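You operate a simulated robot arm through the tools that you are given. There is no shell and no other tool. Be economical: measure what you need, move in short steps, check, and stop when the job is done.

Carry out the task below with a simulated two-armed robot. There is one attempt and no reset: what you move stays moved.

TASK
Lock the plate in the jig and put the grey fixture on it.
Fine: both red levers shut over the plate; the other fixture stays.

It is judged by the outcome, as a careful person would: the job done as asked, and still so three seconds after it is handed in. It fails if anything else is knocked over, pushed out of place, dropped, spilled or broken.

THE ROBOT
Two 6-joint arms with two-finger parallel grippers on one trunk, on a base that drives. Base frame: it is fixed to the floor where the robot stands at the start and does not move with it; the origin is under the middle of the robot, x ahead of it, y to its left, z up; the surface under the hand at the start is at about z = 74. Readings come in cm, rad, newtons and seconds.
The left shoulder is at the start at [-7.7, 17.7, 83.2], the right one opposite. With the tool pointing down near the work surface each hand reaches from about 10 to 74 cm from the robot's upright axis, wherever it stands, measured 20 degrees to its own side. Places, roughly: red lever one [40, 70, 80]; red lever two [40, 50, 80]; rests of the grey jig [50, 60, 80]; top of the plate with handles [50, 20, 70]. Payload 1.57 kg a hand.
Tool frame (each hand has its own): the origin (TCP) lies between the finger pads and is the grasp point; the fingertips stand 3 cm ahead of it; z points along the fingers, y is the line along which they close. Largest opening 8 cm; finger width 1.7, thickness 1.2; the body of the gripper, 4 by 8.2 cm, starts 8 cm behind the TCP.
Orientation is that of the tool frame in the base frame, as a unit quaternion [x, y, z, w]. With the fingers straight down and closing along the base's y, the tool's x points along the base's -x, its y along +y and its z along -z.

THE INTERFACE
- The arms move only by the tool move_arm. It takes "left_targets", "right_targets" or both (then of equal length, played together; a hand with none holds still); each is a list of rows, each a list of 3 entries, a list of its own where there are three numbers: the turn, a rotation vector about the tool's x, y, z in units of 5 degrees (1.0 is 5 degrees), then the shift along the tool's x, y, z in units of 40 mm (1.0 is 40 mm), then the closure in counts, from 0 (fully open) to 255 (shut). In form: [[[ax, ay, az], [x, y, z], gripper], ...]. A call has 1 to 8 rows; each row shifts and turns the commanded pose from where the row before left it, along the tool's axes as they then stand. A call with a number of a shift or a turn outside -1 to 1 is refused whole. A row lasts 0.2 s, in which the tool goes at most 5 cm and 0.15 rad; a call with a longer step from one row to the next is refused whole, and so is a gripper value outside its range. A pose out of reach is approached as far as the arm can. The call stops where the force on the tool passes 40 N (or 10 N more than at its start, if that is more) or the arm is blocked; 0.2 s more then pass. Each finger travels about 7.2 cm/s and halts on what it meets, pressing with about 35 N; the grip force reading is that of the motor and also rises with nothing between the fingers. The clock runs only during rows and for 0.2 s after the last one: add rows that do not move to give the fingers time. The reply holds the time, the measured pose of the TCP, the force on the tool along the base axes, the opening and the grip force, in the units named above and with some noise, with the torque about the TCP (base axes, N m) and any sound that the robot's microphone picked up.
- Cameras (640 x 400 px; columns grow to the right, rows downward): "scene" is now at [1.62, 3.85, 154.36]; the picture's right is [0.54, -0.84, 0.00], its down [-0.71, -0.45, -0.54] and it looks along [0.46, 0.29, -0.84] (base axes); focal length 291 px, centre (320, 200). "left" rides on the left gripper at [7.2, 0.7, -12.2] in its tool frame; the picture's right is [-0.09, 1.00, 0.00], its down [-0.84, -0.08, -0.54] and it looks along [-0.54, -0.05, 0.84] (tool axes); focal length 238 px, centre (320, 200). "right" rides on the right gripper at [7.2, -0.7, -12.2] in its tool frame; the picture's right is [0.09, 1.00, 0.00], its down [-0.84, 0.08, -0.54] and it looks along [-0.54, 0.05, 0.84] (tool axes); focal length 238 px, centre (320, 200). There is no depth. A picture from a camera that has moved, and an enlarged one, comes with that camera's place and axes in the base frame and with its lens.
- capture(camera): a new picture of that camera. It takes no simulated time.
- slide_trunk(by): slides the trunk up (or, below 0, down) by that many cm; the arms and the scene camera ride with it, the base frame stays. It gives what a move gives, with no picture.
- base_move(legs): drives the robot by 1 to 6 legs, each [ahead, left, turn to the left] in cm, cm and rad, along the robot's own axes; the way and the turn of a leg run together, so that a leg with both is an arc; at most 150 cm and 3.142 rad a leg. The arms and the cameras ride along, it lands a little off, and it stops where it bumps. It gives what a move gives.
- pan_tilt(pan, tilt): turns the head with the scene camera to pan (to the left, within 2.496 rad either way) and tilt (down, from -0.506 to 1.204), counted from straight ahead of the robot. It gives what a move gives.
- enlarge(camera, box): a new picture of the part [left, top, right, bottom] of that camera's present view, enlarged. It takes no simulated time.
- sign_off(): hands the job in; it is judged then, once.

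Go step by step. Nothing tells you exact positions but the pictures and the camera data: compare them with the known pose of the tool, close in by small moves and look again before you grip or let go. The budget is 120 turns and 100 pictures, counting those below and the enlarged ones. Unless the task says otherwise, let go and move clear before handing in, and close with one line.

The tools are called after "Request:" as a command line: name --argument value ..., lists and objects as JSON in quotes. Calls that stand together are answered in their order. move_arm: Moves the arms, as the interface text tells. Its arguments: {"type":"object","properties":{"left_targets":{"type":"array"},"right_targets":{"type":"array"}},"required":[]} The other tools are called the same way: slide_trunk (by) slides the trunk up or down; base_move (legs) drives the base; pan_tilt (pan, tilt) turns the head that bears the scene camera; capture (camera) takes a picture; enlarge (camera, box) takes an enlarged picture of a part of a camera's view; sign_off () hands the job in.

At the start:

```text
t: 0.0
left_tool_pos: [29.35, 39.57, 105.71]
left_tcp_rot: [-0.001, 1.0, 0.0, 0.0]
left_wrist_force: [0.9, 0.4, 0.1]
left_wrist_torque: [0.0, -0.01, 0.04]
left_finger_gap: 8.01
left_grip_force: 0.1
right_tool_pos: [41.15, 4.23, 111.43]
right_tcp_rot: [0.001, 1.0, 0.0, 0.0]
right_wrist_force: [-0.6, -0.9, 0.7]
right_wrist_torque: [-0.01, -0.01, 0.0]
right_finger_gap: 8.0
right_grip_force: 0.2
trunk travel left (down, up): [-27.5, 5.3]
robot x, y, heading: [0.06, 0.38, 0.001]
head pan, tilt: [0.572, 0.997]
```

scene: 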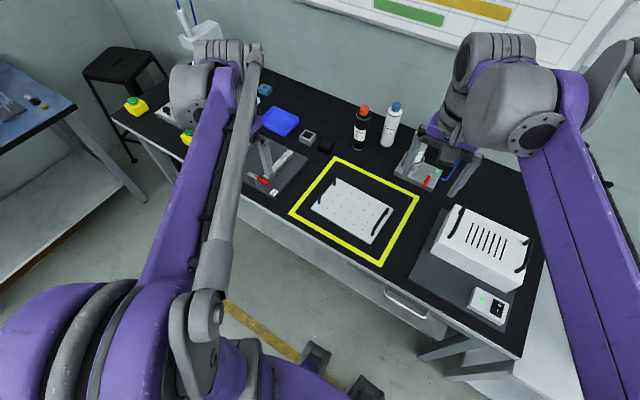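
right: 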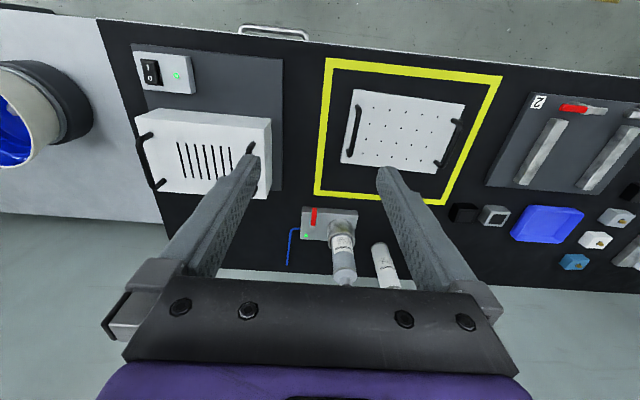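
left: 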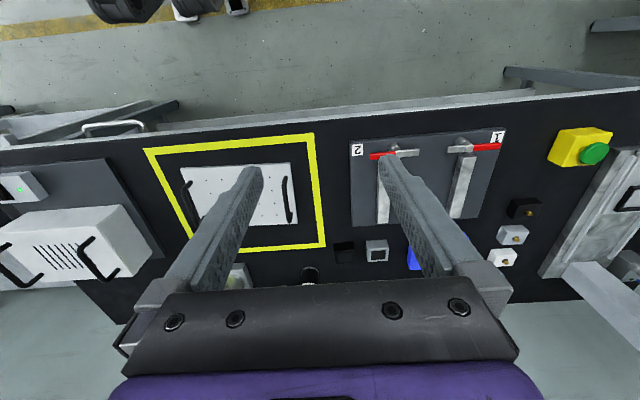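

I see the plate with two handles in the yellow frame, and the jig to its left with levers 1 and 2. Small blocks (grey, black) stand behind; I'll look closer first.

Request:
enlarge --camera "left" --box '[320, 100, 640, 300]'

Request:
enlarge --camera "right" --box '[300, 40, 640, 290]'

Request:
enlarge --camera "scene" --box '[220, 70, 440, 270]'

```text
2.00 times, centred on (480, 200) of left
camera zoom: at [22.21, 40.2, 118.04], right [0.09, 1.0, 0.0], down [0.84, -0.08, 0.54], along [0.54, -0.05, -0.84], focal length 477 px, centre (0, 200)
```

zoom: 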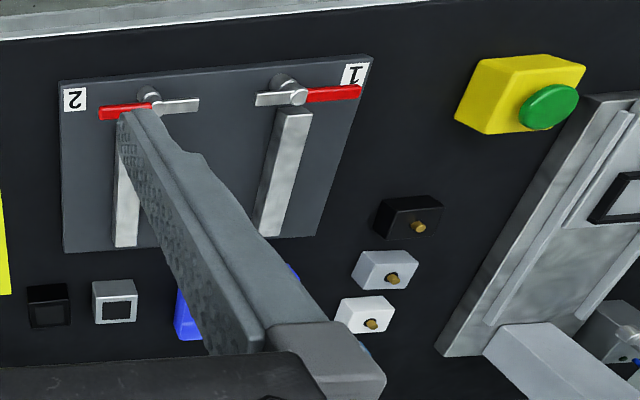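

```text
1.60 times, centred on (470, 165) of right
camera zoom: at [33.83, 3.66, 123.74], right [-0.09, 1.0, 0.0], down [0.84, 0.08, 0.54], along [0.54, 0.05, -0.84], focal length 381 px, centre (80, 256)
```

zoom: 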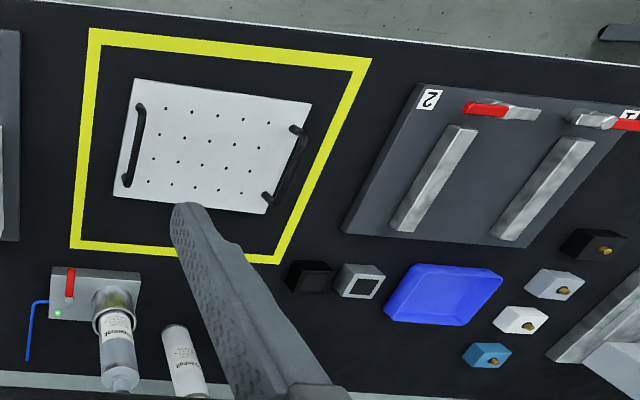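

```text
2.00 times, centred on (330, 170) of scene
camera zoom: at [1.62, 3.85, 154.36], right [0.54, -0.84, 0.0], down [-0.71, -0.45, -0.54], along [0.46, 0.29, -0.84], focal length 583 px, centre (300, 260)
```

zoom: 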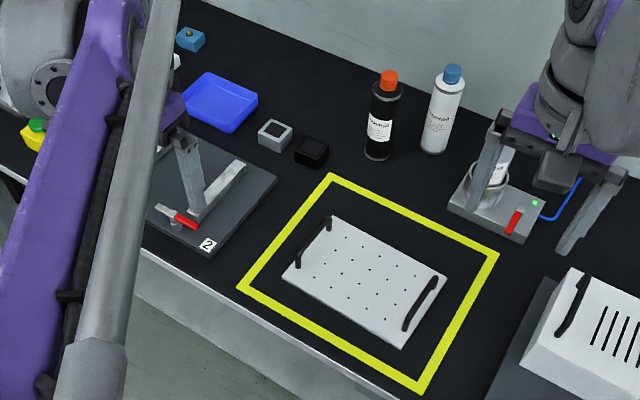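

The grey and black square blocks are the fixtures. The plate is at about (47.5, 21) with handles at y≈11 and y≈31; the jig is at about (47, 57.5). I bring both hands above the handles for a closer look.

Request:
move_arm --left_targets '[[[0, 0, 0], [-0.75, -0.345, 0.57], 0], [[0, 0, 0], [-0.75, -0.345, 0.57], 0], [[0, 0, 0], [-0.75, -0.345, 0.57], 0], [[0, 0, 0], [-0.75, -0.345, 0.57], 0], [[0, 0, 0], [-0.75, -0.345, 0.57], 0], [[0, 0, 0], [-0.75, -0.345, 0.57], 0], [[0, 0, 0], [0, 0, 0], 0]]' --right_targets '[[[0, 0, 0], [-0.285, 0.283, 0.81], 0], [[0, 0, 0], [-0.285, 0.283, 0.81], 0], [[0, 0, 0], [-0.285, 0.283, 0.81], 0], [[0, 0, 0], [-0.285, 0.283, 0.81], 0], [[0, 0, 0], [-0.285, 0.283, 0.81], 0], [[0, 0, 0], [-0.285, 0.283, 0.81], 0], [[0, 0, 0], [0, 0, 0], 0]]'

Request:
capture --camera "left"

Request:
capture --camera "right"

Request:
capture --camera "scene"

```text
t: 1.6
left_tool_pos: [47.42, 31.3, 92.04]
left_tcp_rot: [0.0, 1.0, 0.0, 0.0]
left_wrist_force: [-0.1, 0.1, -0.6]
left_wrist_torque: [-0.01, -0.04, 0.0]
left_finger_gap: 8.01
left_grip_force: 0.1
right_tool_pos: [47.93, 11.16, 92.03]
right_tcp_rot: [0.0, 1.0, 0.0, 0.001]
right_wrist_force: [-0.6, -0.4, -0.4]
right_wrist_torque: [-0.03, -0.03, 0.03]
right_finger_gap: 7.96
right_grip_force: 0.1
trunk travel left (down, up): [-27.5, 5.3]
robot x, y, heading: [0.22, 0.19, -0.006]
head pan, tilt: [0.572, 0.997]
```

```text
93 pictures are left
camera left: at [40.17, 31.91, 104.36], right [0.09, 1.0, 0.0], down [0.84, -0.08, 0.54], along [0.54, -0.05, -0.84], focal length 238 px, centre (320, 200)
```

left: 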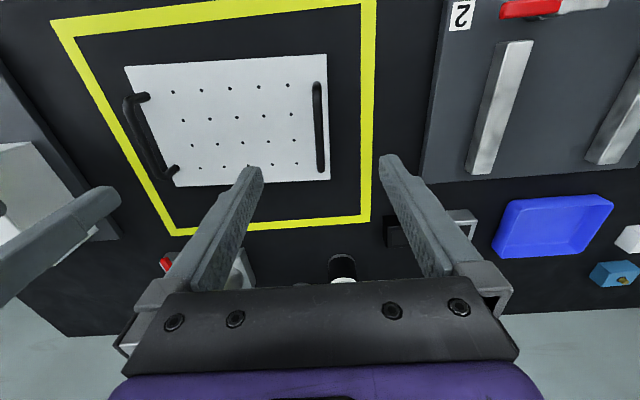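

```text
92 pictures are left
camera right: at [40.62, 10.51, 104.36], right [-0.09, 1.0, 0.0], down [0.84, 0.08, 0.54], along [0.54, 0.05, -0.84], focal length 238 px, centre (320, 200)
```

right: 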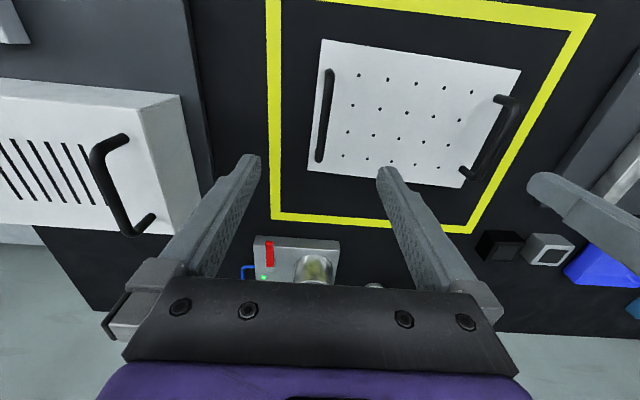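

```text
91 pictures are left
camera scene: at [1.48, 3.81, 154.36], right [0.54, -0.84, 0.0], down [-0.71, -0.45, -0.54], along [0.46, 0.29, -0.84], focal length 291 px, centre (320, 200)
```

scene: 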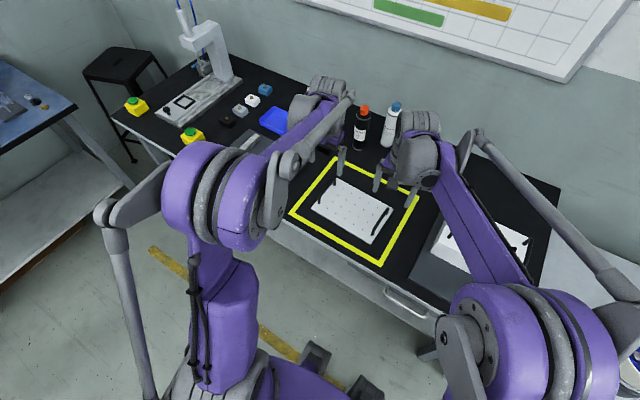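

The plate top is at z≈75.0 and turned about 2°, with handle bars at (47.9, 31.0, 78) and (47.2, 11.6, 78). Before I grip, I move the left hand over the jig to measure it.

Request:
move_arm --left_targets '[[[0, 0, 0], [0.4, 0.95, -0.3], 0], [[0, 0, 0], [0.4, 0.95, -0.3], 0], [[0, 0, 0], [0.4, 0.95, -0.3], 0], [[0, 0, 0], [0.4, 0.95, -0.3], 0], [[0, 0, 0], [0.4, 0.95, -0.3], 0], [[0, 0, 0], [0.4, 0.95, -0.3], 0], [[0, 0, 0], [0, 0, 0], 0]]'

Request:
capture --camera "left"

Request:
enlarge --camera "left" --box '[210, 20, 530, 220]'

Request:
enlarge --camera "scene" --box '[200, 80, 360, 180]'

```text
t: 3.2
left_tool_pos: [37.73, 53.98, 99.3]
left_tcp_rot: [0.0, 1.0, 0.0, 0.001]
left_wrist_force: [-0.5, -0.2, 1.2]
left_wrist_torque: [0.0, -0.03, 0.0]
left_finger_gap: 8.0
left_grip_force: 0.1
right_tool_pos: [48.1, 11.16, 91.87]
right_tcp_rot: [0.001, 1.0, 0.0, 0.0]
right_wrist_force: [0.9, -0.7, 1.0]
right_wrist_torque: [0.0, -0.01, -0.02]
right_finger_gap: 7.99
right_grip_force: 0.1
trunk travel left (down, up): [-27.5, 5.3]
robot x, y, heading: [0.12, -0.14, 0.001]
head pan, tilt: [0.572, 0.997]
```

```text
90 pictures are left
camera left: at [30.53, 54.62, 111.58], right [0.09, 1.0, 0.0], down [0.84, -0.08, 0.54], along [0.54, -0.05, -0.84], focal length 238 px, centre (320, 200)
```

left: 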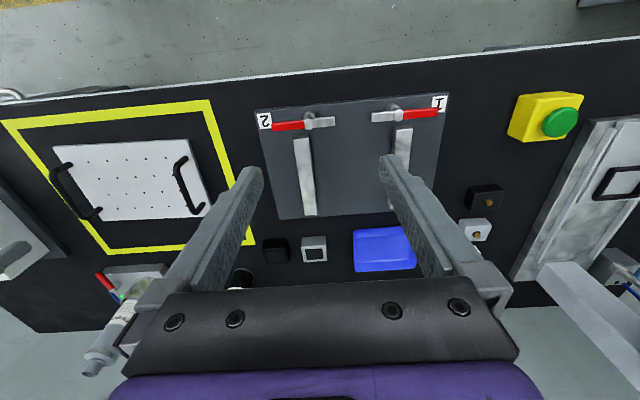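

```text
2.00 times, centred on (370, 120) of left
camera zoom: at [30.53, 54.62, 111.58], right [0.09, 1.0, 0.0], down [0.84, -0.08, 0.54], along [0.54, -0.05, -0.84], focal length 477 px, centre (220, 360)
```

zoom: 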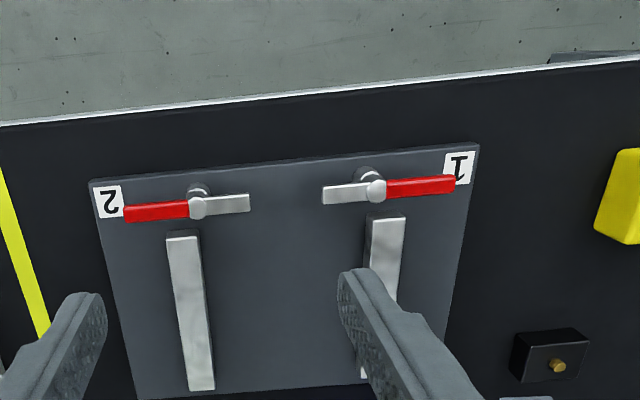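

```text
4.00 times, centred on (280, 130) of scene
camera zoom: at [1.64, 3.78, 154.36], right [0.54, -0.84, 0.0], down [-0.71, -0.45, -0.54], along [0.46, 0.29, -0.84], focal length 1166 px, centre (480, 480)
```

zoom: 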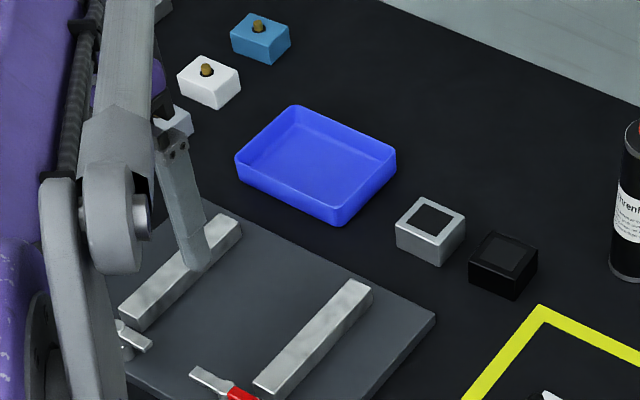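

Jig: rests at y≈50.7 and 65.4, x 41.4–54.9, top ≈77.7. Lever pivots are at (39, 52.3) and (39, 64.2), with the silver arms needing to swing to +x over the plate. Now I return the left hand and align both hands above the handles.

Request:
move_arm --left_targets '[[[0, 0, 0], [-0.425, -0.957, 0.2], 0], [[0, 0, 0], [-0.425, -0.957, 0.2], 0], [[0, 0, 0], [-0.425, -0.957, 0.2], 0], [[0, 0, 0], [-0.425, -0.957, 0.3], 0], [[0, 0, 0], [-0.425, -0.957, 0.45], 0], [[0, 0, 0], [-0.425, -0.957, 0.5], 0], [[0, 0, 0.4], [0, 0, 0.55], 0], [[0, 0, 0], [0, 0, 0], 0]]' --right_targets '[[[0, 0, 0], [0, 0, 0], 0], [[0, 0, 0], [0, 0, 0], 0], [[0, 0, 0], [0, 0, 0], 0], [[0, 0, 0], [0, 0, 0], 0], [[0, 0, 0], [0.2, 0.11, 0], 0], [[0, 0, 0], [0, 0, 0.3], 0], [[0, 0, 0.4], [0, 0, 0.3], 0], [[0, 0, 0], [0, 0, 0], 0]]'

Request:
capture --camera "left"

Request:
capture --camera "right"

```text
t: 5.0
left_tool_pos: [48.07, 31.02, 89.62]
left_tcp_rot: [0.018, 1.0, -0.001, 0.0]
left_wrist_force: [1.4, 0.3, 0.7]
left_wrist_torque: [0.01, 0.0, -0.02]
left_finger_gap: 8.0
left_grip_force: 0.0
right_tool_pos: [47.32, 11.38, 89.61]
right_tcp_rot: [0.017, 1.0, 0.0, 0.0]
right_wrist_force: [0.0, -0.3, 0.2]
right_wrist_torque: [-0.02, -0.01, -0.01]
right_finger_gap: 7.99
right_grip_force: 0.0
trunk travel left (down, up): [-27.5, 5.3]
robot x, y, heading: [-0.33, -0.21, 0.0]
head pan, tilt: [0.572, 0.997]
```

```text
87 pictures are left
camera left: at [40.83, 31.82, 101.95], right [0.13, 0.99, 0.0], down [0.83, -0.11, 0.54], along [0.54, -0.07, -0.84], focal length 238 px, centre (320, 200)
```

left: 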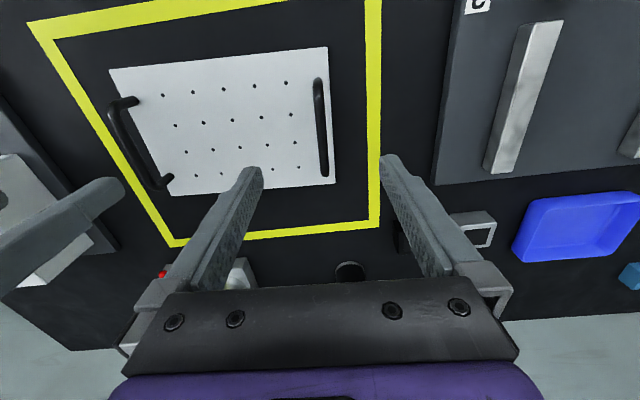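

```text
86 pictures are left
camera right: at [39.87, 11.11, 101.92], right [-0.06, 1.0, 0.0], down [0.84, 0.05, 0.54], along [0.54, 0.03, -0.84], focal length 238 px, centre (320, 200)
```

right: 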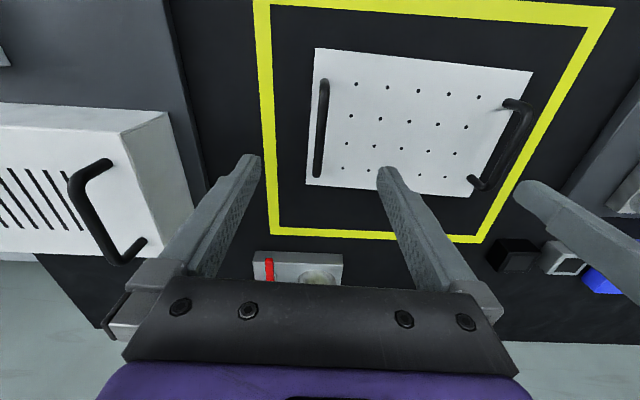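

Aligned. I lower both hands around the handles, still open, to TCP z≈79.

Request:
move_arm --left_targets '[[[0, 0, 0], [0, 0, 0.75], 0], [[0, 0, 0], [0, 0, 0.75], 0], [[0, 0, 0], [0, 0, 0.6], 0], [[0, 0, 0], [0, 0, 0.54], 0], [[0, 0, 0], [0, 0, 0], 0]]' --right_targets '[[[0, 0, 0], [0, 0.05, 0.75], 0], [[0, 0, 0], [0, 0, 0.75], 0], [[0, 0, 0], [0, 0, 0.6], 0], [[0, 0, 0], [0, 0, 0.54], 0], [[0, 0, 0], [0, 0, 0], 0]]'

Request:
capture --camera "left"

Request:
capture --camera "right"

```text
t: 6.2
left_tool_pos: [47.93, 31.11, 79.2]
left_tcp_rot: [0.017, 1.0, 0.0, 0.0]
left_wrist_force: [0.4, 0.1, 0.3]
left_wrist_torque: [0.04, -0.03, 0.03]
left_finger_gap: 8.01
left_grip_force: 0.0
right_tool_pos: [47.3, 11.71, 78.98]
right_tcp_rot: [0.017, 1.0, 0.0, 0.001]
right_wrist_force: [0.1, -0.1, 0.6]
right_wrist_torque: [0.0, 0.02, -0.02]
right_finger_gap: 8.0
right_grip_force: 0.0
trunk travel left (down, up): [-27.5, 5.3]
robot x, y, heading: [-0.16, -0.31, 0.002]
head pan, tilt: [0.572, 0.997]
```

```text
85 pictures are left
camera left: at [40.79, 31.96, 91.43], right [0.13, 0.99, 0.0], down [0.83, -0.11, 0.54], along [0.54, -0.07, -0.84], focal length 238 px, centre (320, 200)
```

left: 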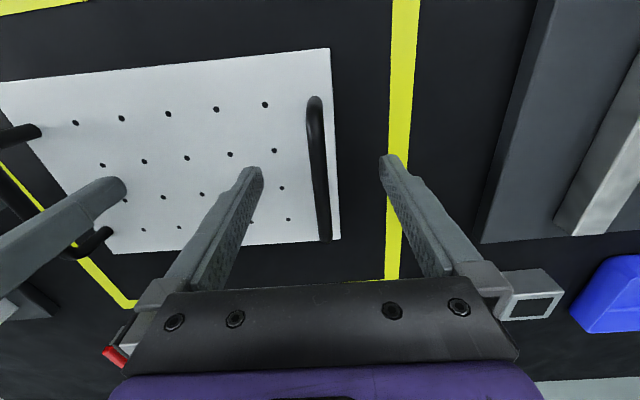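

```text
84 pictures are left
camera right: at [39.84, 11.31, 91.33], right [-0.06, 1.0, 0.0], down [0.84, 0.05, 0.54], along [0.54, 0.03, -0.84], focal length 238 px, centre (320, 200)
```

right: 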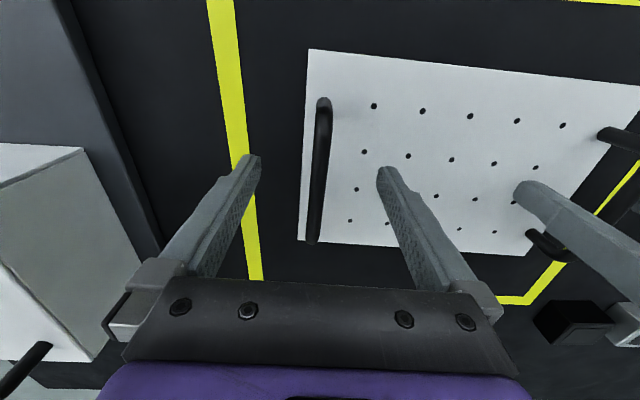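

Bars are between the fingers. Closing both grippers.

Request:
move_arm --left_targets '[[[0, 0, 0], [0, 0, 0], 255], [[0, 0, 0], [0, 0, 0], 255], [[0, 0, 0], [0, 0, 0], 255], [[0, 0, 0], [0, 0, 0], 255], [[0, 0, 0], [0, 0, 0], 255]]' --right_targets '[[[0, 0, 0], [0, 0, 0], 255], [[0, 0, 0], [0, 0, 0], 255], [[0, 0, 0], [0, 0, 0], 255], [[0, 0, 0], [0, 0, 0], 255], [[0, 0, 0], [0, 0, 0], 255]]'

```text
t: 7.4
left_tool_pos: [48.06, 31.07, 79.23]
left_tcp_rot: [0.018, 1.0, 0.001, 0.001]
left_wrist_force: [0.0, 8.6, -0.3]
left_wrist_torque: [0.06, -0.21, -0.06]
left_finger_gap: 0.94
left_grip_force: 27.5
right_tool_pos: [47.22, 11.64, 79.0]
right_tcp_rot: [0.018, 1.0, -0.001, 0.0]
right_wrist_force: [-2.3, -13.1, 1.6]
right_wrist_torque: [-0.1, 0.44, -0.02]
right_finger_gap: 0.96
right_grip_force: 28.0
trunk travel left (down, up): [-27.5, 5.3]
robot x, y, heading: [0.09, -0.2, 0.002]
head pan, tilt: [0.572, 0.997]
```

Both handles are held (gap 0.95 cm each). Lifting together by about 12 cm.

Request:
move_arm --left_targets '[[[0, 0, 0], [0, 0, -0.2], 255], [[0, 0, 0], [0, 0, -0.4], 255], [[0, 0, 0], [0, 0, -0.5], 255], [[0, 0, 0], [0, 0, -0.5], 255], [[0, 0, 0], [0, 0, -0.5], 255], [[0, 0, 0], [0, 0, -0.5], 255], [[0, 0, 0], [0, 0, -0.4], 255], [[0, 0, 0], [0, 0, 0], 255]]' --right_targets '[[[0, 0, 0], [0, 0, -0.2], 255], [[0, 0, 0], [0, 0, -0.4], 255], [[0, 0, 0], [0, 0, -0.5], 255], [[0, 0, 0], [0, 0, -0.5], 255], [[0, 0, 0], [0, 0, -0.5], 255], [[0, 0, 0], [0, 0, -0.5], 255], [[0, 0, 0], [0, 0, -0.4], 255], [[0, 0, 0], [0, 0, 0], 255]]'

Request:
capture --camera "left"

Request:
capture --camera "scene"

```text
t: 9.2
left_tool_pos: [48.15, 31.11, 91.03]
left_tcp_rot: [0.018, 1.0, 0.001, 0.001]
left_wrist_force: [0.6, 24.1, -3.5]
left_wrist_torque: [0.16, -0.1, -0.08]
left_finger_gap: 0.96
left_grip_force: 27.5
right_tool_pos: [47.26, 11.63, 91.04]
right_tcp_rot: [0.017, 1.0, -0.001, 0.0]
right_wrist_force: [-0.5, -24.0, -4.4]
right_wrist_torque: [-0.17, 0.12, -0.05]
right_finger_gap: 0.97
right_grip_force: 28.2
trunk travel left (down, up): [-27.5, 5.3]
robot x, y, heading: [-0.15, 0.17, 0.001]
head pan, tilt: [0.572, 0.997]
```

```text
83 pictures are left
camera left: at [40.9, 32.04, 103.34], right [0.13, 0.99, 0.0], down [0.83, -0.11, 0.54], along [0.54, -0.07, -0.84], focal length 238 px, centre (320, 200)
```

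left: 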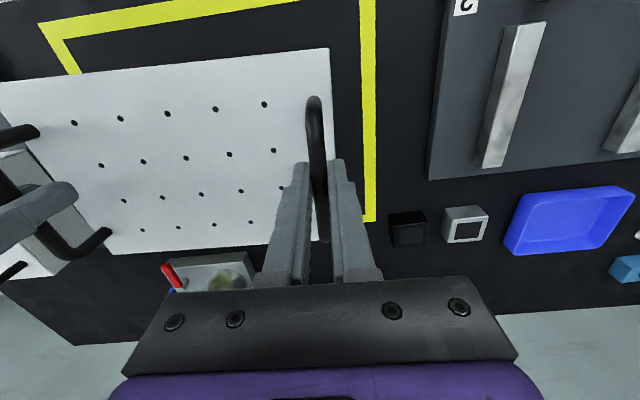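

```text
82 pictures are left
camera scene: at [1.71, 3.89, 154.36], right [0.54, -0.84, 0.0], down [-0.71, -0.45, -0.54], along [0.46, 0.29, -0.84], focal length 291 px, centre (320, 200)
```

scene: 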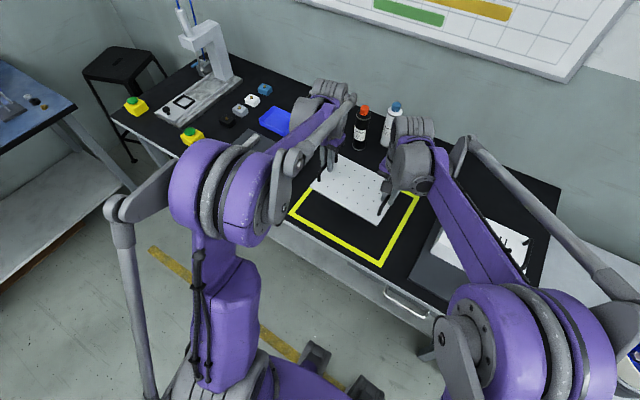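

The plate is up and level. I relax the squeeze between the hands and square the plate up, then drive left to the jig.

Request:
move_arm --left_targets '[[[0, 0, 0], [0, 0.015, 0], 255], [[0, 0, -0.2], [0.042, 0.01, 0], 255], [[0, 0, -0.2], [0.042, 0, 0], 255], [[0, 0, 0], [0, 0, 0], 255]]' --right_targets '[[[0, 0, 0], [0, -0.015, 0], 255], [[0, 0, -0.2], [-0.042, -0.01, 0], 255], [[0, 0, -0.2], [-0.042, 0, 0], 255], [[0, 0, 0], [0, 0, 0], 255]]'

Request:
base_move --legs '[[0, 18, 0], [0, 18.5, 0]]'

Request:
capture --camera "left"

Request:
capture --camera "right"

Request:
capture --camera "scene"

```text
t: 10.2
left_tool_pos: [47.78, 31.18, 91.07]
left_tcp_rot: [0.0, 1.0, 0.0, 0.0]
left_wrist_force: [-1.1, 15.1, -4.1]
left_wrist_torque: [0.13, 0.17, -0.09]
left_finger_gap: 0.96
left_grip_force: 28.0
right_tool_pos: [47.63, 11.6, 90.95]
right_tcp_rot: [0.0, 1.0, 0.0, 0.0]
right_wrist_force: [0.6, -15.8, -3.0]
right_wrist_torque: [-0.07, -0.17, -0.06]
right_finger_gap: 0.95
right_grip_force: 27.6
trunk travel left (down, up): [-27.5, 5.3]
robot x, y, heading: [-0.04, -0.16, 0.0]
head pan, tilt: [0.572, 0.997]
```

```text
t: 14.3
left_tool_pos: [47.64, 67.85, 91.1]
left_tcp_rot: [0.001, 1.0, 0.0, 0.0]
left_wrist_force: [-0.8, 1.7, -3.8]
left_wrist_torque: [0.03, 0.01, -0.12]
left_finger_gap: 0.97
left_grip_force: 28.0
right_tool_pos: [47.46, 48.12, 91.02]
right_tcp_rot: [0.0, 1.0, 0.0, 0.0]
right_wrist_force: [2.0, -1.3, -4.1]
right_wrist_torque: [-0.02, 0.02, -0.09]
right_finger_gap: 0.97
right_grip_force: 28.1
trunk travel left (down, up): [-27.5, 5.3]
robot x, y, heading: [0.47, 36.86, -0.001]
head pan, tilt: [0.572, 0.997]
```

```text
81 pictures are left
camera left: at [40.5, 68.47, 103.35], right [0.09, 1.0, 0.0], down [0.84, -0.08, 0.54], along [0.54, -0.05, -0.84], focal length 238 px, centre (320, 200)
```

left: 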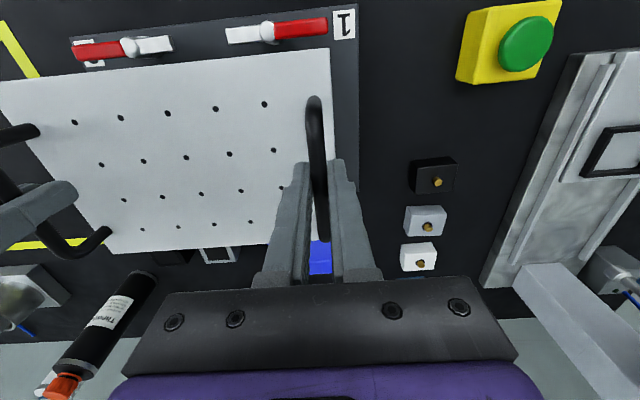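

```text
80 pictures are left
camera right: at [40.25, 47.63, 103.31], right [-0.09, 1.0, 0.0], down [0.84, 0.08, 0.54], along [0.54, 0.05, -0.84], focal length 238 px, centre (320, 200)
```

right: 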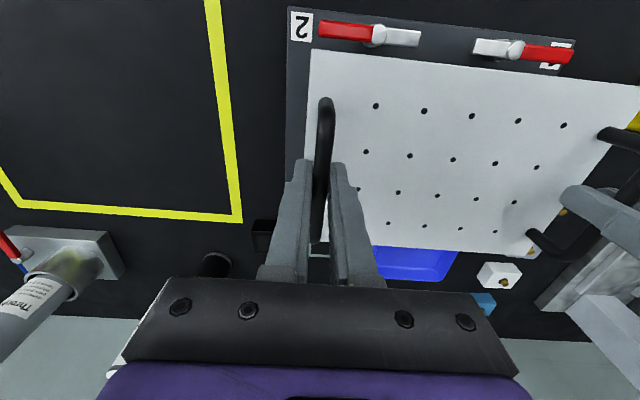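

```text
79 pictures are left
camera scene: at [1.67, 40.49, 154.36], right [0.54, -0.84, 0.0], down [-0.71, -0.45, -0.54], along [0.46, 0.29, -0.84], focal length 291 px, centre (320, 200)
```

scene: 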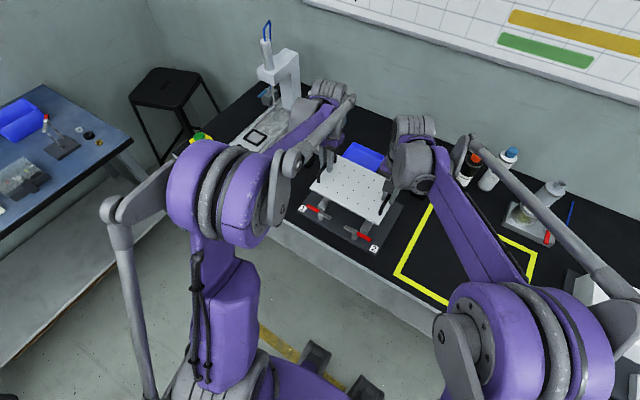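

Pivots are confirmed at (38.95, 64.25) and (38.95, 52.45), so the jig centre is at y≈58.2. I nudge the plate by +0.2 in y and +0.1 in x, and lower it 6 cm.

Request:
move_arm --left_targets '[[[0, 0, 0], [-0.025, 0.05, 0], 255], [[0, 0, 0], [0, 0, 0.4], 255], [[0, 0, 0], [0, 0, 0.4], 255], [[0, 0, 0], [0, 0, 0.4], 255], [[0, 0, 0], [0, 0, 0.3], 255], [[0, 0, 0], [0, 0, 0], 255]]' --right_targets '[[[0, 0, 0], [-0.05, 0.05, 0], 255], [[0, 0, 0], [0, 0, 0.4], 255], [[0, 0, 0], [0, 0, 0.4], 255], [[0, 0, 0], [0, 0, 0.4], 255], [[0, 0, 0], [0, 0, 0.3], 255], [[0, 0, 0], [0, 0, 0], 255]]'

Request:
capture --camera "left"

Request:
capture --camera "right"

```text
t: 15.7
left_tool_pos: [47.76, 67.95, 85.11]
left_tcp_rot: [0.0, 1.0, -0.001, 0.0]
left_wrist_force: [1.1, 1.5, -4.2]
left_wrist_torque: [0.0, 0.08, 0.01]
left_finger_gap: 0.97
left_grip_force: 28.0
right_tool_pos: [47.69, 48.31, 85.07]
right_tcp_rot: [0.0, 1.0, 0.0, 0.0]
right_wrist_force: [-0.7, -2.0, -4.0]
right_wrist_torque: [0.0, -0.02, 0.06]
right_finger_gap: 0.96
right_grip_force: 27.4
trunk travel left (down, up): [-27.5, 5.3]
robot x, y, heading: [0.14, 36.53, -0.001]
head pan, tilt: [0.572, 0.997]
```

```text
78 pictures are left
camera left: at [40.58, 68.63, 97.33], right [0.09, 1.0, 0.0], down [0.84, -0.08, 0.54], along [0.54, -0.05, -0.84], focal length 238 px, centre (320, 200)
```

left: 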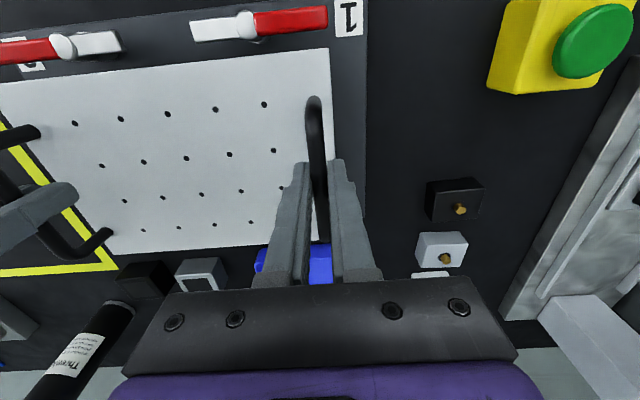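

```text
77 pictures are left
camera right: at [40.42, 47.8, 97.3], right [-0.09, 1.0, 0.0], down [0.84, 0.08, 0.54], along [0.54, 0.05, -0.84], focal length 238 px, centre (320, 200)
```

right: 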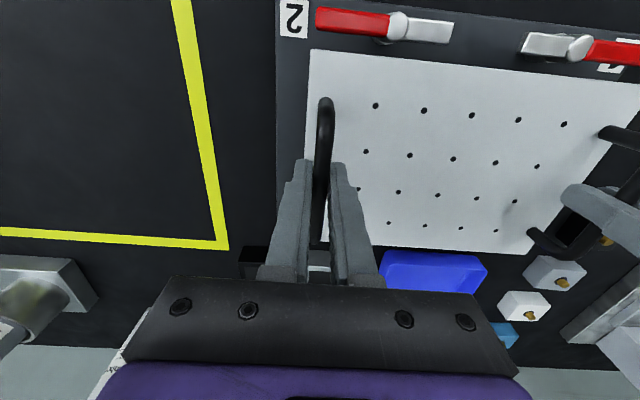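

Clearance to the open arms is about 0.9 cm. Lowering slowly to feel the rests.

Request:
move_arm --left_targets '[[[0, 0, 0], [0, 0, 0.15], 255], [[0, 0, 0], [0, 0, 0.15], 255], [[0, 0, 0], [0, 0, 0.08], 255], [[0, 0, 0], [0, 0, 0.06], 255], [[0, 0, 0], [0, 0, 0.05], 255], [[0, 0, 0], [0, 0, 0], 255]]' --right_targets '[[[0, 0, 0], [0, 0, 0.15], 255], [[0, 0, 0], [0, 0, 0.15], 255], [[0, 0, 0], [0, 0, 0.08], 255], [[0, 0, 0], [0, 0, 0.06], 255], [[0, 0, 0], [0, 0, 0.05], 255], [[0, 0, 0], [0, 0, 0], 255]]'

```text
t: 17.1
left_tool_pos: [47.7, 67.92, 83.07]
left_tcp_rot: [-0.001, 1.0, 0.0, -0.001]
left_wrist_force: [0.3, 1.4, -3.2]
left_wrist_torque: [0.0, -0.07, -0.02]
left_finger_gap: 0.99
left_grip_force: 28.0
right_tool_pos: [47.71, 48.41, 83.01]
right_tcp_rot: [0.0, 1.0, 0.0, 0.0]
right_wrist_force: [0.5, -1.1, -3.7]
right_wrist_torque: [0.02, 0.11, 0.0]
right_finger_gap: 0.94
right_grip_force: 27.9
trunk travel left (down, up): [-27.5, 5.3]
robot x, y, heading: [-0.09, 36.72, -0.002]
head pan, tilt: [0.572, 0.997]
```

Request:
move_arm --left_targets '[[[0, 0, 0], [0, 0, 0.05], 255], [[0, 0, 0], [0, 0, 0.04], 255], [[0, 0, 0], [0, 0, 0.04], 255], [[0, 0, 0], [0, 0, 0.03], 255], [[0, 0, 0], [0, 0, 0], 255]]' --right_targets '[[[0, 0, 0], [0, 0, 0.05], 255], [[0, 0, 0], [0, 0, 0.04], 255], [[0, 0, 0], [0, 0, 0.04], 255], [[0, 0, 0], [0, 0, 0.03], 255], [[0, 0, 0], [0, 0, 0], 255]]'

Request:
capture --camera "left"

Request:
enlarge --camera "scene" --box '[270, 130, 430, 250]'

```text
t: 18.3
left_tool_pos: [47.75, 67.98, 82.64]
left_tcp_rot: [0.0, 1.0, 0.001, 0.001]
left_wrist_force: [5.0, 3.6, 21.3]
left_wrist_torque: [0.02, 0.06, -0.04]
left_finger_gap: 0.93
left_grip_force: 28.2
right_tool_pos: [47.73, 48.47, 82.52]
right_tcp_rot: [0.0, 1.0, 0.001, 0.001]
right_wrist_force: [4.0, 3.9, 10.0]
right_wrist_torque: [0.04, 0.74, -0.04]
right_finger_gap: 0.98
right_grip_force: 27.9
trunk travel left (down, up): [-27.5, 5.3]
robot x, y, heading: [0.07, 36.41, -0.001]
head pan, tilt: [0.572, 0.997]
```

```text
76 pictures are left
camera left: at [40.55, 68.63, 94.93], right [0.09, 1.0, 0.0], down [0.84, -0.08, 0.54], along [0.54, -0.05, -0.84], focal length 238 px, centre (320, 200)
```

left: 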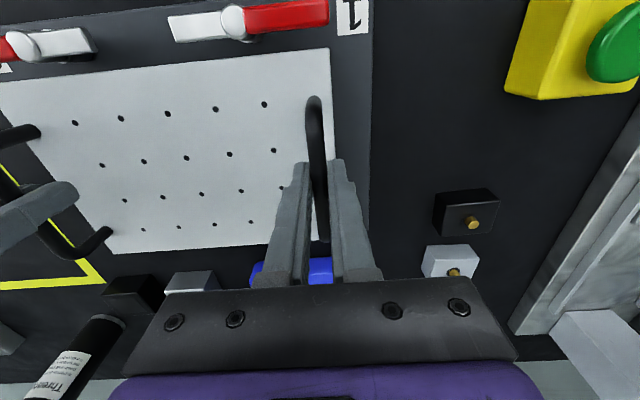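

```text
3.33 times, centred on (350, 190) of scene
camera zoom: at [1.51, 40.39, 154.4], right [0.54, -0.84, 0.0], down [-0.7, -0.45, -0.54], along [0.46, 0.29, -0.84], focal length 971 px, centre (220, 233)
```

zoom: 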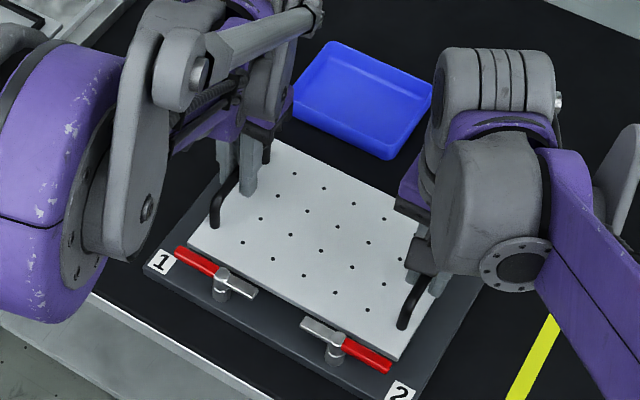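

The plate has come to rest on both bars (upward forces on both hands). I take off the load, open the fingers and rise straight up.

Request:
move_arm --left_targets '[[[0, 0, 0], [0, 0, -0.02], 255], [[0, 0, 0], [0, 0, 0], 100], [[0, 0, 0], [0, 0, 0], 80], [[0, 0, 0], [0, 0, 0], 80], [[0, 0, 0], [0, 0, -0.3], 80], [[0, 0, 0], [0, 0, -0.7], 80], [[0, 0, 0], [0, 0, -0.9], 80], [[0, 0, 0], [0, 0, -0.9], 80]]' --right_targets '[[[0, 0, 0], [0, 0, -0.01], 255], [[0, 0, 0], [0, 0, 0], 100], [[0, 0, 0], [0, 0, 0], 80], [[0, 0, 0], [0, 0, 0], 80], [[0, 0, 0], [0, 0, -0.3], 80], [[0, 0, 0], [0, 0, -0.7], 80], [[0, 0, 0], [0, 0, -0.9], 80], [[0, 0, 0], [0, 0, -0.9], 80]]'

Request:
capture --camera "left"

Request:
capture --camera "right"

```text
t: 20.1
left_tool_pos: [47.62, 67.88, 93.91]
left_tcp_rot: [0.0, 1.0, 0.0, 0.0]
left_wrist_force: [0.0, -1.1, -0.3]
left_wrist_torque: [0.04, 0.0, 0.0]
left_finger_gap: 5.49
left_grip_force: 0.0
right_tool_pos: [47.6, 48.41, 93.77]
right_tcp_rot: [0.001, 1.0, 0.0, 0.0]
right_wrist_force: [-0.8, 0.7, -0.3]
right_wrist_torque: [0.04, 0.01, 0.02]
right_finger_gap: 5.53
right_grip_force: 0.1
trunk travel left (down, up): [-27.5, 5.3]
robot x, y, heading: [0.14, 36.11, 0.001]
head pan, tilt: [0.572, 0.997]
```

```text
74 pictures are left
camera left: at [40.43, 68.54, 106.18], right [0.09, 1.0, 0.0], down [0.84, -0.08, 0.54], along [0.54, -0.05, -0.84], focal length 238 px, centre (320, 200)
```

left: 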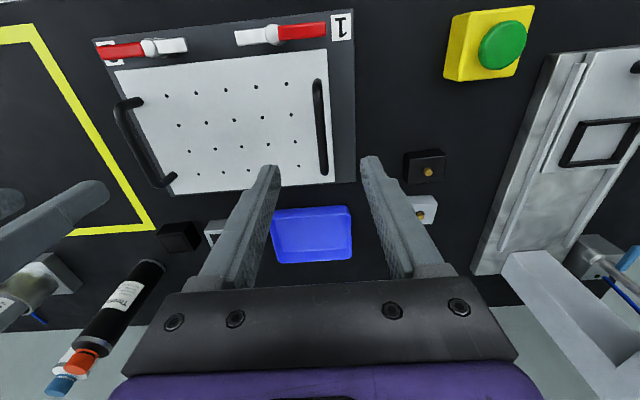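

```text
73 pictures are left
camera right: at [40.39, 47.73, 106.11], right [-0.09, 1.0, 0.0], down [0.84, 0.08, 0.54], along [0.54, 0.05, -0.84], focal length 238 px, centre (320, 200)
```

right: 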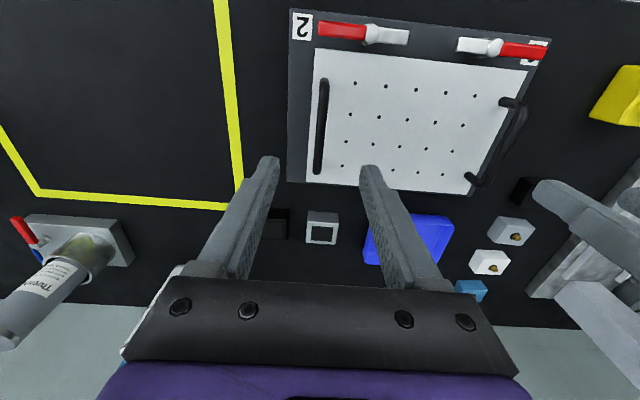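

The plate sits squarely on the rests with both levers open. Next I close the fingers and bring each hand to the far side of its red handle, above the plate's near corners, to sweep the handles toward the robot.

Request:
move_arm --left_targets '[[[0, 0, 0], [0.8, 0.06, 0.2], 255], [[0, 0, 0], [0.85, 0.07, 0.2], 255], [[0, 0, 0], [0, 0, 0.8], 255], [[0, 0, 0], [0, 0, 0.8], 255], [[0, 0, 0], [0, 0, 0.55], 255], [[0, 0, 0], [0, 0, 0], 255]]' --right_targets '[[[0, 0, 0], [0.8, -0.03, 0.2], 255], [[0, 0, 0], [0.85, -0.03, 0.2], 255], [[0, 0, 0], [0, 0, 0.8], 255], [[0, 0, 0], [0, 0, 0.8], 255], [[0, 0, 0], [0, 0, 0.55], 255], [[0, 0, 0], [0, 0, 0], 255]]'

Request:
capture --camera "left"

Request:
capture --camera "right"

Request:
enlarge --camera "scene" --box '[270, 150, 430, 250]'

```text
t: 21.5
left_tool_pos: [41.02, 68.43, 83.63]
left_tcp_rot: [0.0, 1.0, 0.0, 0.001]
left_wrist_force: [0.4, 0.8, -0.2]
left_wrist_torque: [-0.01, -0.01, -0.02]
left_finger_gap: 0.01
left_grip_force: 21.2
right_tool_pos: [41.02, 48.23, 83.53]
right_tcp_rot: [0.0, 1.0, 0.0, 0.0]
right_wrist_force: [0.2, 0.1, -0.3]
right_wrist_torque: [-0.03, 0.0, 0.0]
right_finger_gap: 0.0
right_grip_force: 21.4
trunk travel left (down, up): [-27.5, 5.3]
robot x, y, heading: [0.22, 36.83, 0.003]
head pan, tilt: [0.572, 0.997]
```

```text
72 pictures are left
camera left: at [33.96, 69.17, 95.95], right [0.09, 1.0, 0.0], down [0.84, -0.08, 0.54], along [0.54, -0.05, -0.84], focal length 238 px, centre (320, 200)
```

left: 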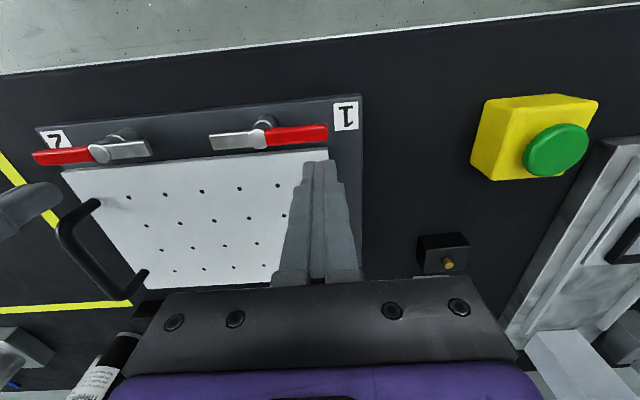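

```text
71 pictures are left
camera right: at [33.78, 47.55, 95.81], right [-0.09, 1.0, 0.0], down [0.84, 0.08, 0.54], along [0.54, 0.05, -0.84], focal length 238 px, centre (320, 200)
```

right: 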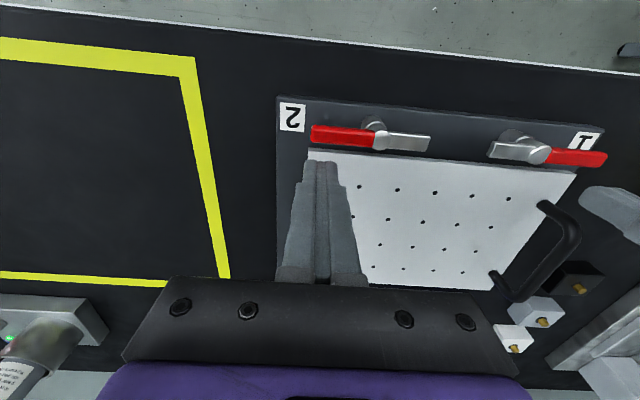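

```text
4.00 times, centred on (350, 200) of scene
camera zoom: at [1.57, 40.43, 154.36], right [0.54, -0.84, 0.0], down [-0.71, -0.45, -0.54], along [0.46, 0.29, -0.84], focal length 1166 px, centre (200, 200)
```

zoom: 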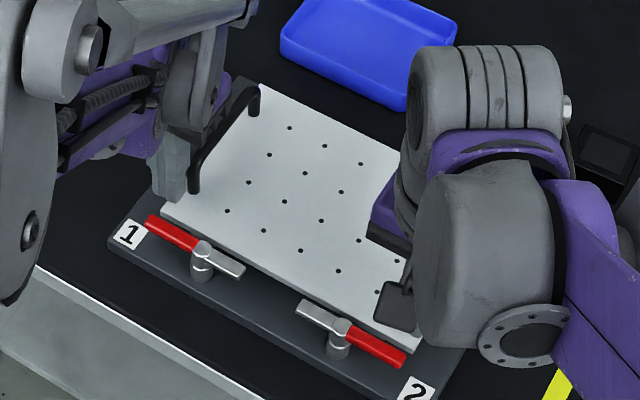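

The plate top is at ≈78.4 and the levers at ≈79. I lower the fingertips to just above the plate top.

Request:
move_arm --left_targets '[[[0, 0, 0], [0, 0, 0.25], 255], [[0, 0, 0], [0, 0, 0.15], 255], [[0, 0, 0], [0, 0, 0.06], 255], [[0, 0, 0], [0, 0, 0.03], 255], [[0, 0, 0], [0, 0, 0], 255]]' --right_targets '[[[0, 0, 0], [0, 0, 0.25], 255], [[0, 0, 0], [0, 0, 0.15], 255], [[0, 0, 0], [0, 0, 0.05], 255], [[0, 0, 0], [0, 0, 0.02], 255], [[0, 0, 0], [0, 0, 0], 255]]'

Request:
enlarge --camera "left" --box '[180, 80, 420, 230]'

Request:
enlarge --camera "right" --box '[240, 80, 480, 230]'

```text
t: 22.7
left_tool_pos: [41.24, 68.56, 81.6]
left_tcp_rot: [0.0, 1.0, -0.001, 0.0]
left_wrist_force: [0.1, 0.6, 0.2]
left_wrist_torque: [-0.03, 0.01, 0.02]
left_finger_gap: 0.0
left_grip_force: 20.8
right_tool_pos: [41.19, 48.13, 81.56]
right_tcp_rot: [0.0, 1.0, 0.0, 0.0]
right_wrist_force: [0.0, 0.2, 1.1]
right_wrist_torque: [0.01, 0.0, 0.01]
right_finger_gap: 0.0
right_grip_force: 21.6
trunk travel left (down, up): [-27.5, 5.3]
robot x, y, heading: [0.23, 36.7, -0.006]
head pan, tilt: [0.572, 0.997]
```

```text
2.67 times, centred on (300, 155) of left
camera zoom: at [33.97, 69.13, 93.9], right [0.09, 1.0, 0.0], down [0.84, -0.08, 0.54], along [0.54, -0.05, -0.84], focal length 636 px, centre (373, 320)
```

zoom: 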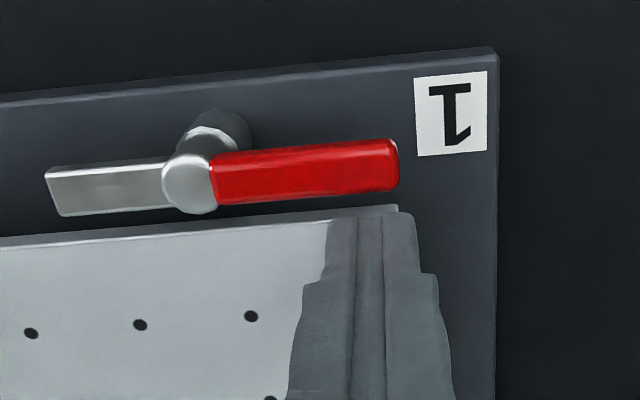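

```text
2.67 times, centred on (360, 155) of right
camera zoom: at [33.81, 47.55, 93.89], right [-0.09, 1.0, 0.0], down [0.84, 0.08, 0.54], along [0.54, 0.05, -0.84], focal length 636 px, centre (213, 320)
```

zoom: 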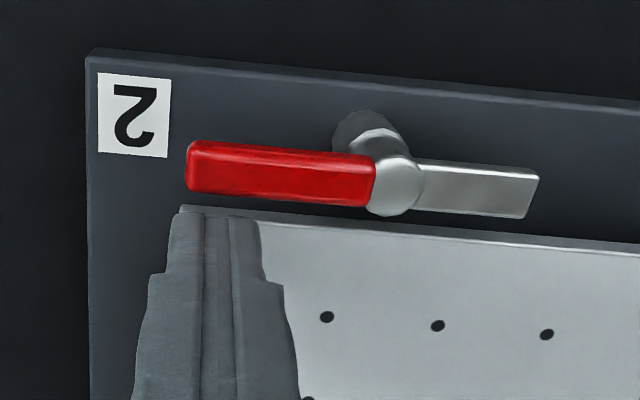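

The tips are just above the plate with the red handles right in front. I sweep both handles through the first 45° arc.

Request:
move_arm --left_targets '[[[0, 0, 0], [0.19, -0.05, 0], 255], [[0, 0, 0], [0.205, 0.075, 0], 255], [[0, 0, 0], [0.2325, 0.025, 0], 255], [[0, 0, 0], [0.2625, -0.05, 0], 255], [[0, 0, 0], [0, 0, 0], 255]]' --right_targets '[[[0, 0, 0], [0.19, 0.075, 0], 255], [[0, 0, 0], [0.205, -0.075, 0], 255], [[0, 0, 0], [0.2325, -0.025, 0], 255], [[0, 0, 0], [0.2625, 0.05, 0], 255], [[0, 0, 0], [0, 0, 0], 255]]'

Request:
capture --camera "left"

Request:
capture --camera "right"

```text
t: 23.9
left_tool_pos: [37.58, 68.58, 81.55]
left_tcp_rot: [0.0, 1.0, 0.0, 0.001]
left_wrist_force: [0.6, -0.1, 0.6]
left_wrist_torque: [0.0, -0.01, 0.02]
left_finger_gap: 0.0
left_grip_force: 21.3
right_tool_pos: [37.53, 48.3, 81.51]
right_tcp_rot: [-0.001, 1.0, -0.001, 0.0]
right_wrist_force: [0.5, 0.5, 0.4]
right_wrist_torque: [0.02, 0.01, 0.04]
right_finger_gap: 0.0
right_grip_force: 21.5
trunk travel left (down, up): [-27.5, 5.3]
robot x, y, heading: [-0.04, 36.72, -0.001]
head pan, tilt: [0.572, 0.997]
```

```text
67 pictures are left
camera left: at [30.38, 69.16, 93.91], right [0.09, 1.0, 0.0], down [0.84, -0.08, 0.54], along [0.54, -0.05, -0.84], focal length 238 px, centre (320, 200)
```

left: 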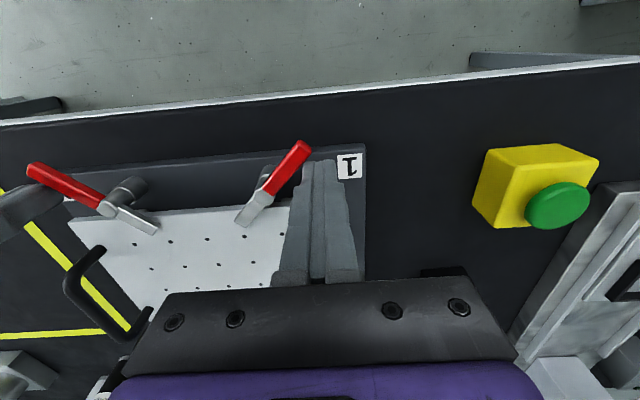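

```text
66 pictures are left
camera right: at [30.24, 47.67, 93.86], right [-0.09, 1.0, 0.0], down [0.84, 0.08, 0.54], along [0.54, 0.05, -0.84], focal length 238 px, centre (320, 200)
```

right: 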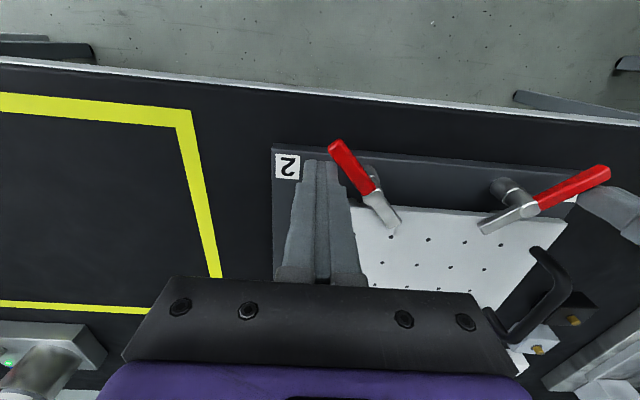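

Both levers swing freely and are at about 45–60°. I finish the arc to 90°.

Request:
move_arm --left_targets '[[[0, 0, 0], [0.2625, -0.125, 0], 255], [[0, 0, 0], [0.225, -0.2125, 0], 255], [[0, 0, 0], [0.15, -0.2875, 0], 255], [[0, 0, 0], [0, 0, 0], 255]]' --right_targets '[[[0, 0, 0], [0.2625, 0.125, 0], 255], [[0, 0, 0], [0.225, 0.2125, 0], 255], [[0, 0, 0], [0.15, 0.2875, 0], 255], [[0, 0, 0], [0, 0, 0], 255]]'

Request:
capture --camera "left"

Request:
capture --camera "right"

```text
t: 24.9
left_tool_pos: [35.1, 66.01, 81.49]
left_tcp_rot: [0.0, 1.0, 0.0, 0.0]
left_wrist_force: [-1.4, 0.8, -0.6]
left_wrist_torque: [0.02, 0.02, -0.01]
left_finger_gap: 0.01
left_grip_force: 21.7
right_tool_pos: [35.23, 50.65, 81.52]
right_tcp_rot: [0.0, 1.0, 0.001, 0.0]
right_wrist_force: [3.0, -8.0, 0.2]
right_wrist_torque: [-0.14, -0.08, -0.07]
right_finger_gap: 0.0
right_grip_force: 21.3
trunk travel left (down, up): [-27.5, 5.3]
robot x, y, heading: [0.04, 36.82, -0.001]
head pan, tilt: [0.572, 0.997]
```

```text
65 pictures are left
camera left: at [27.87, 66.62, 93.93], right [0.09, 1.0, 0.0], down [0.84, -0.08, 0.54], along [0.54, -0.05, -0.84], focal length 238 px, centre (320, 200)
```

left: 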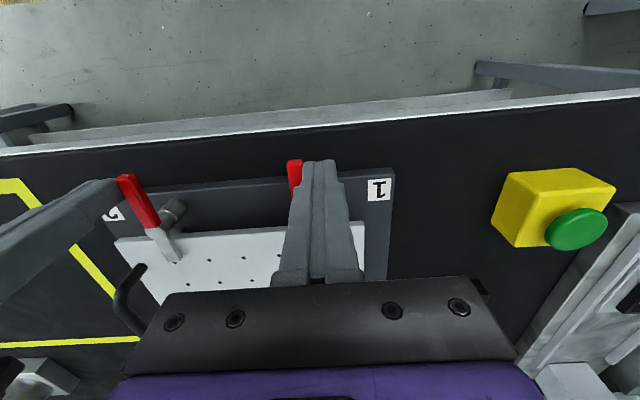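

```text
64 pictures are left
camera right: at [27.75, 50.11, 93.91], right [-0.09, 1.0, 0.0], down [0.84, 0.08, 0.54], along [0.54, 0.05, -0.84], focal length 238 px, centre (320, 200)
```

right: 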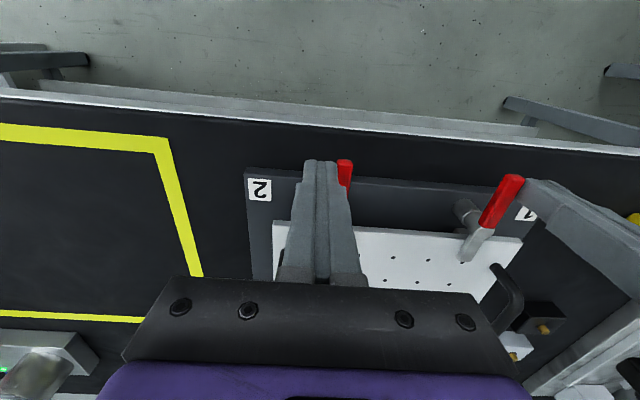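

Both are near 90°, and the right one shows some resistance, perhaps its stop. I nudge a little further to seat both.

Request:
move_arm --left_targets '[[[0, 0, 0], [0, -0.06, 0], 255], [[0, 0, 0], [0, -0.05, 0], 255], [[0, 0, 0], [0, 0, 0], 255]]' --right_targets '[[[0, 0, 0], [0, 0.03, 0], 255], [[0, 0, 0], [0, 0.02, 0], 255], [[0, 0, 0], [0, 0, 0], 255]]'

```text
t: 25.7
left_tool_pos: [35.08, 65.84, 81.68]
left_tcp_rot: [-0.002, 1.0, 0.004, 0.0]
left_wrist_force: [0.7, 34.3, 6.8]
left_wrist_torque: [0.7, -0.06, 0.25]
left_finger_gap: 0.02
left_grip_force: 21.9
right_tool_pos: [34.93, 50.77, 81.54]
right_tcp_rot: [0.001, 1.0, -0.003, 0.001]
right_wrist_force: [1.3, -32.2, 3.1]
right_wrist_torque: [-0.72, -0.05, -0.22]
right_finger_gap: 0.0
right_grip_force: 21.1
trunk travel left (down, up): [-27.5, 5.3]
robot x, y, heading: [-0.05, 36.76, -0.003]
head pan, tilt: [0.572, 0.997]
```

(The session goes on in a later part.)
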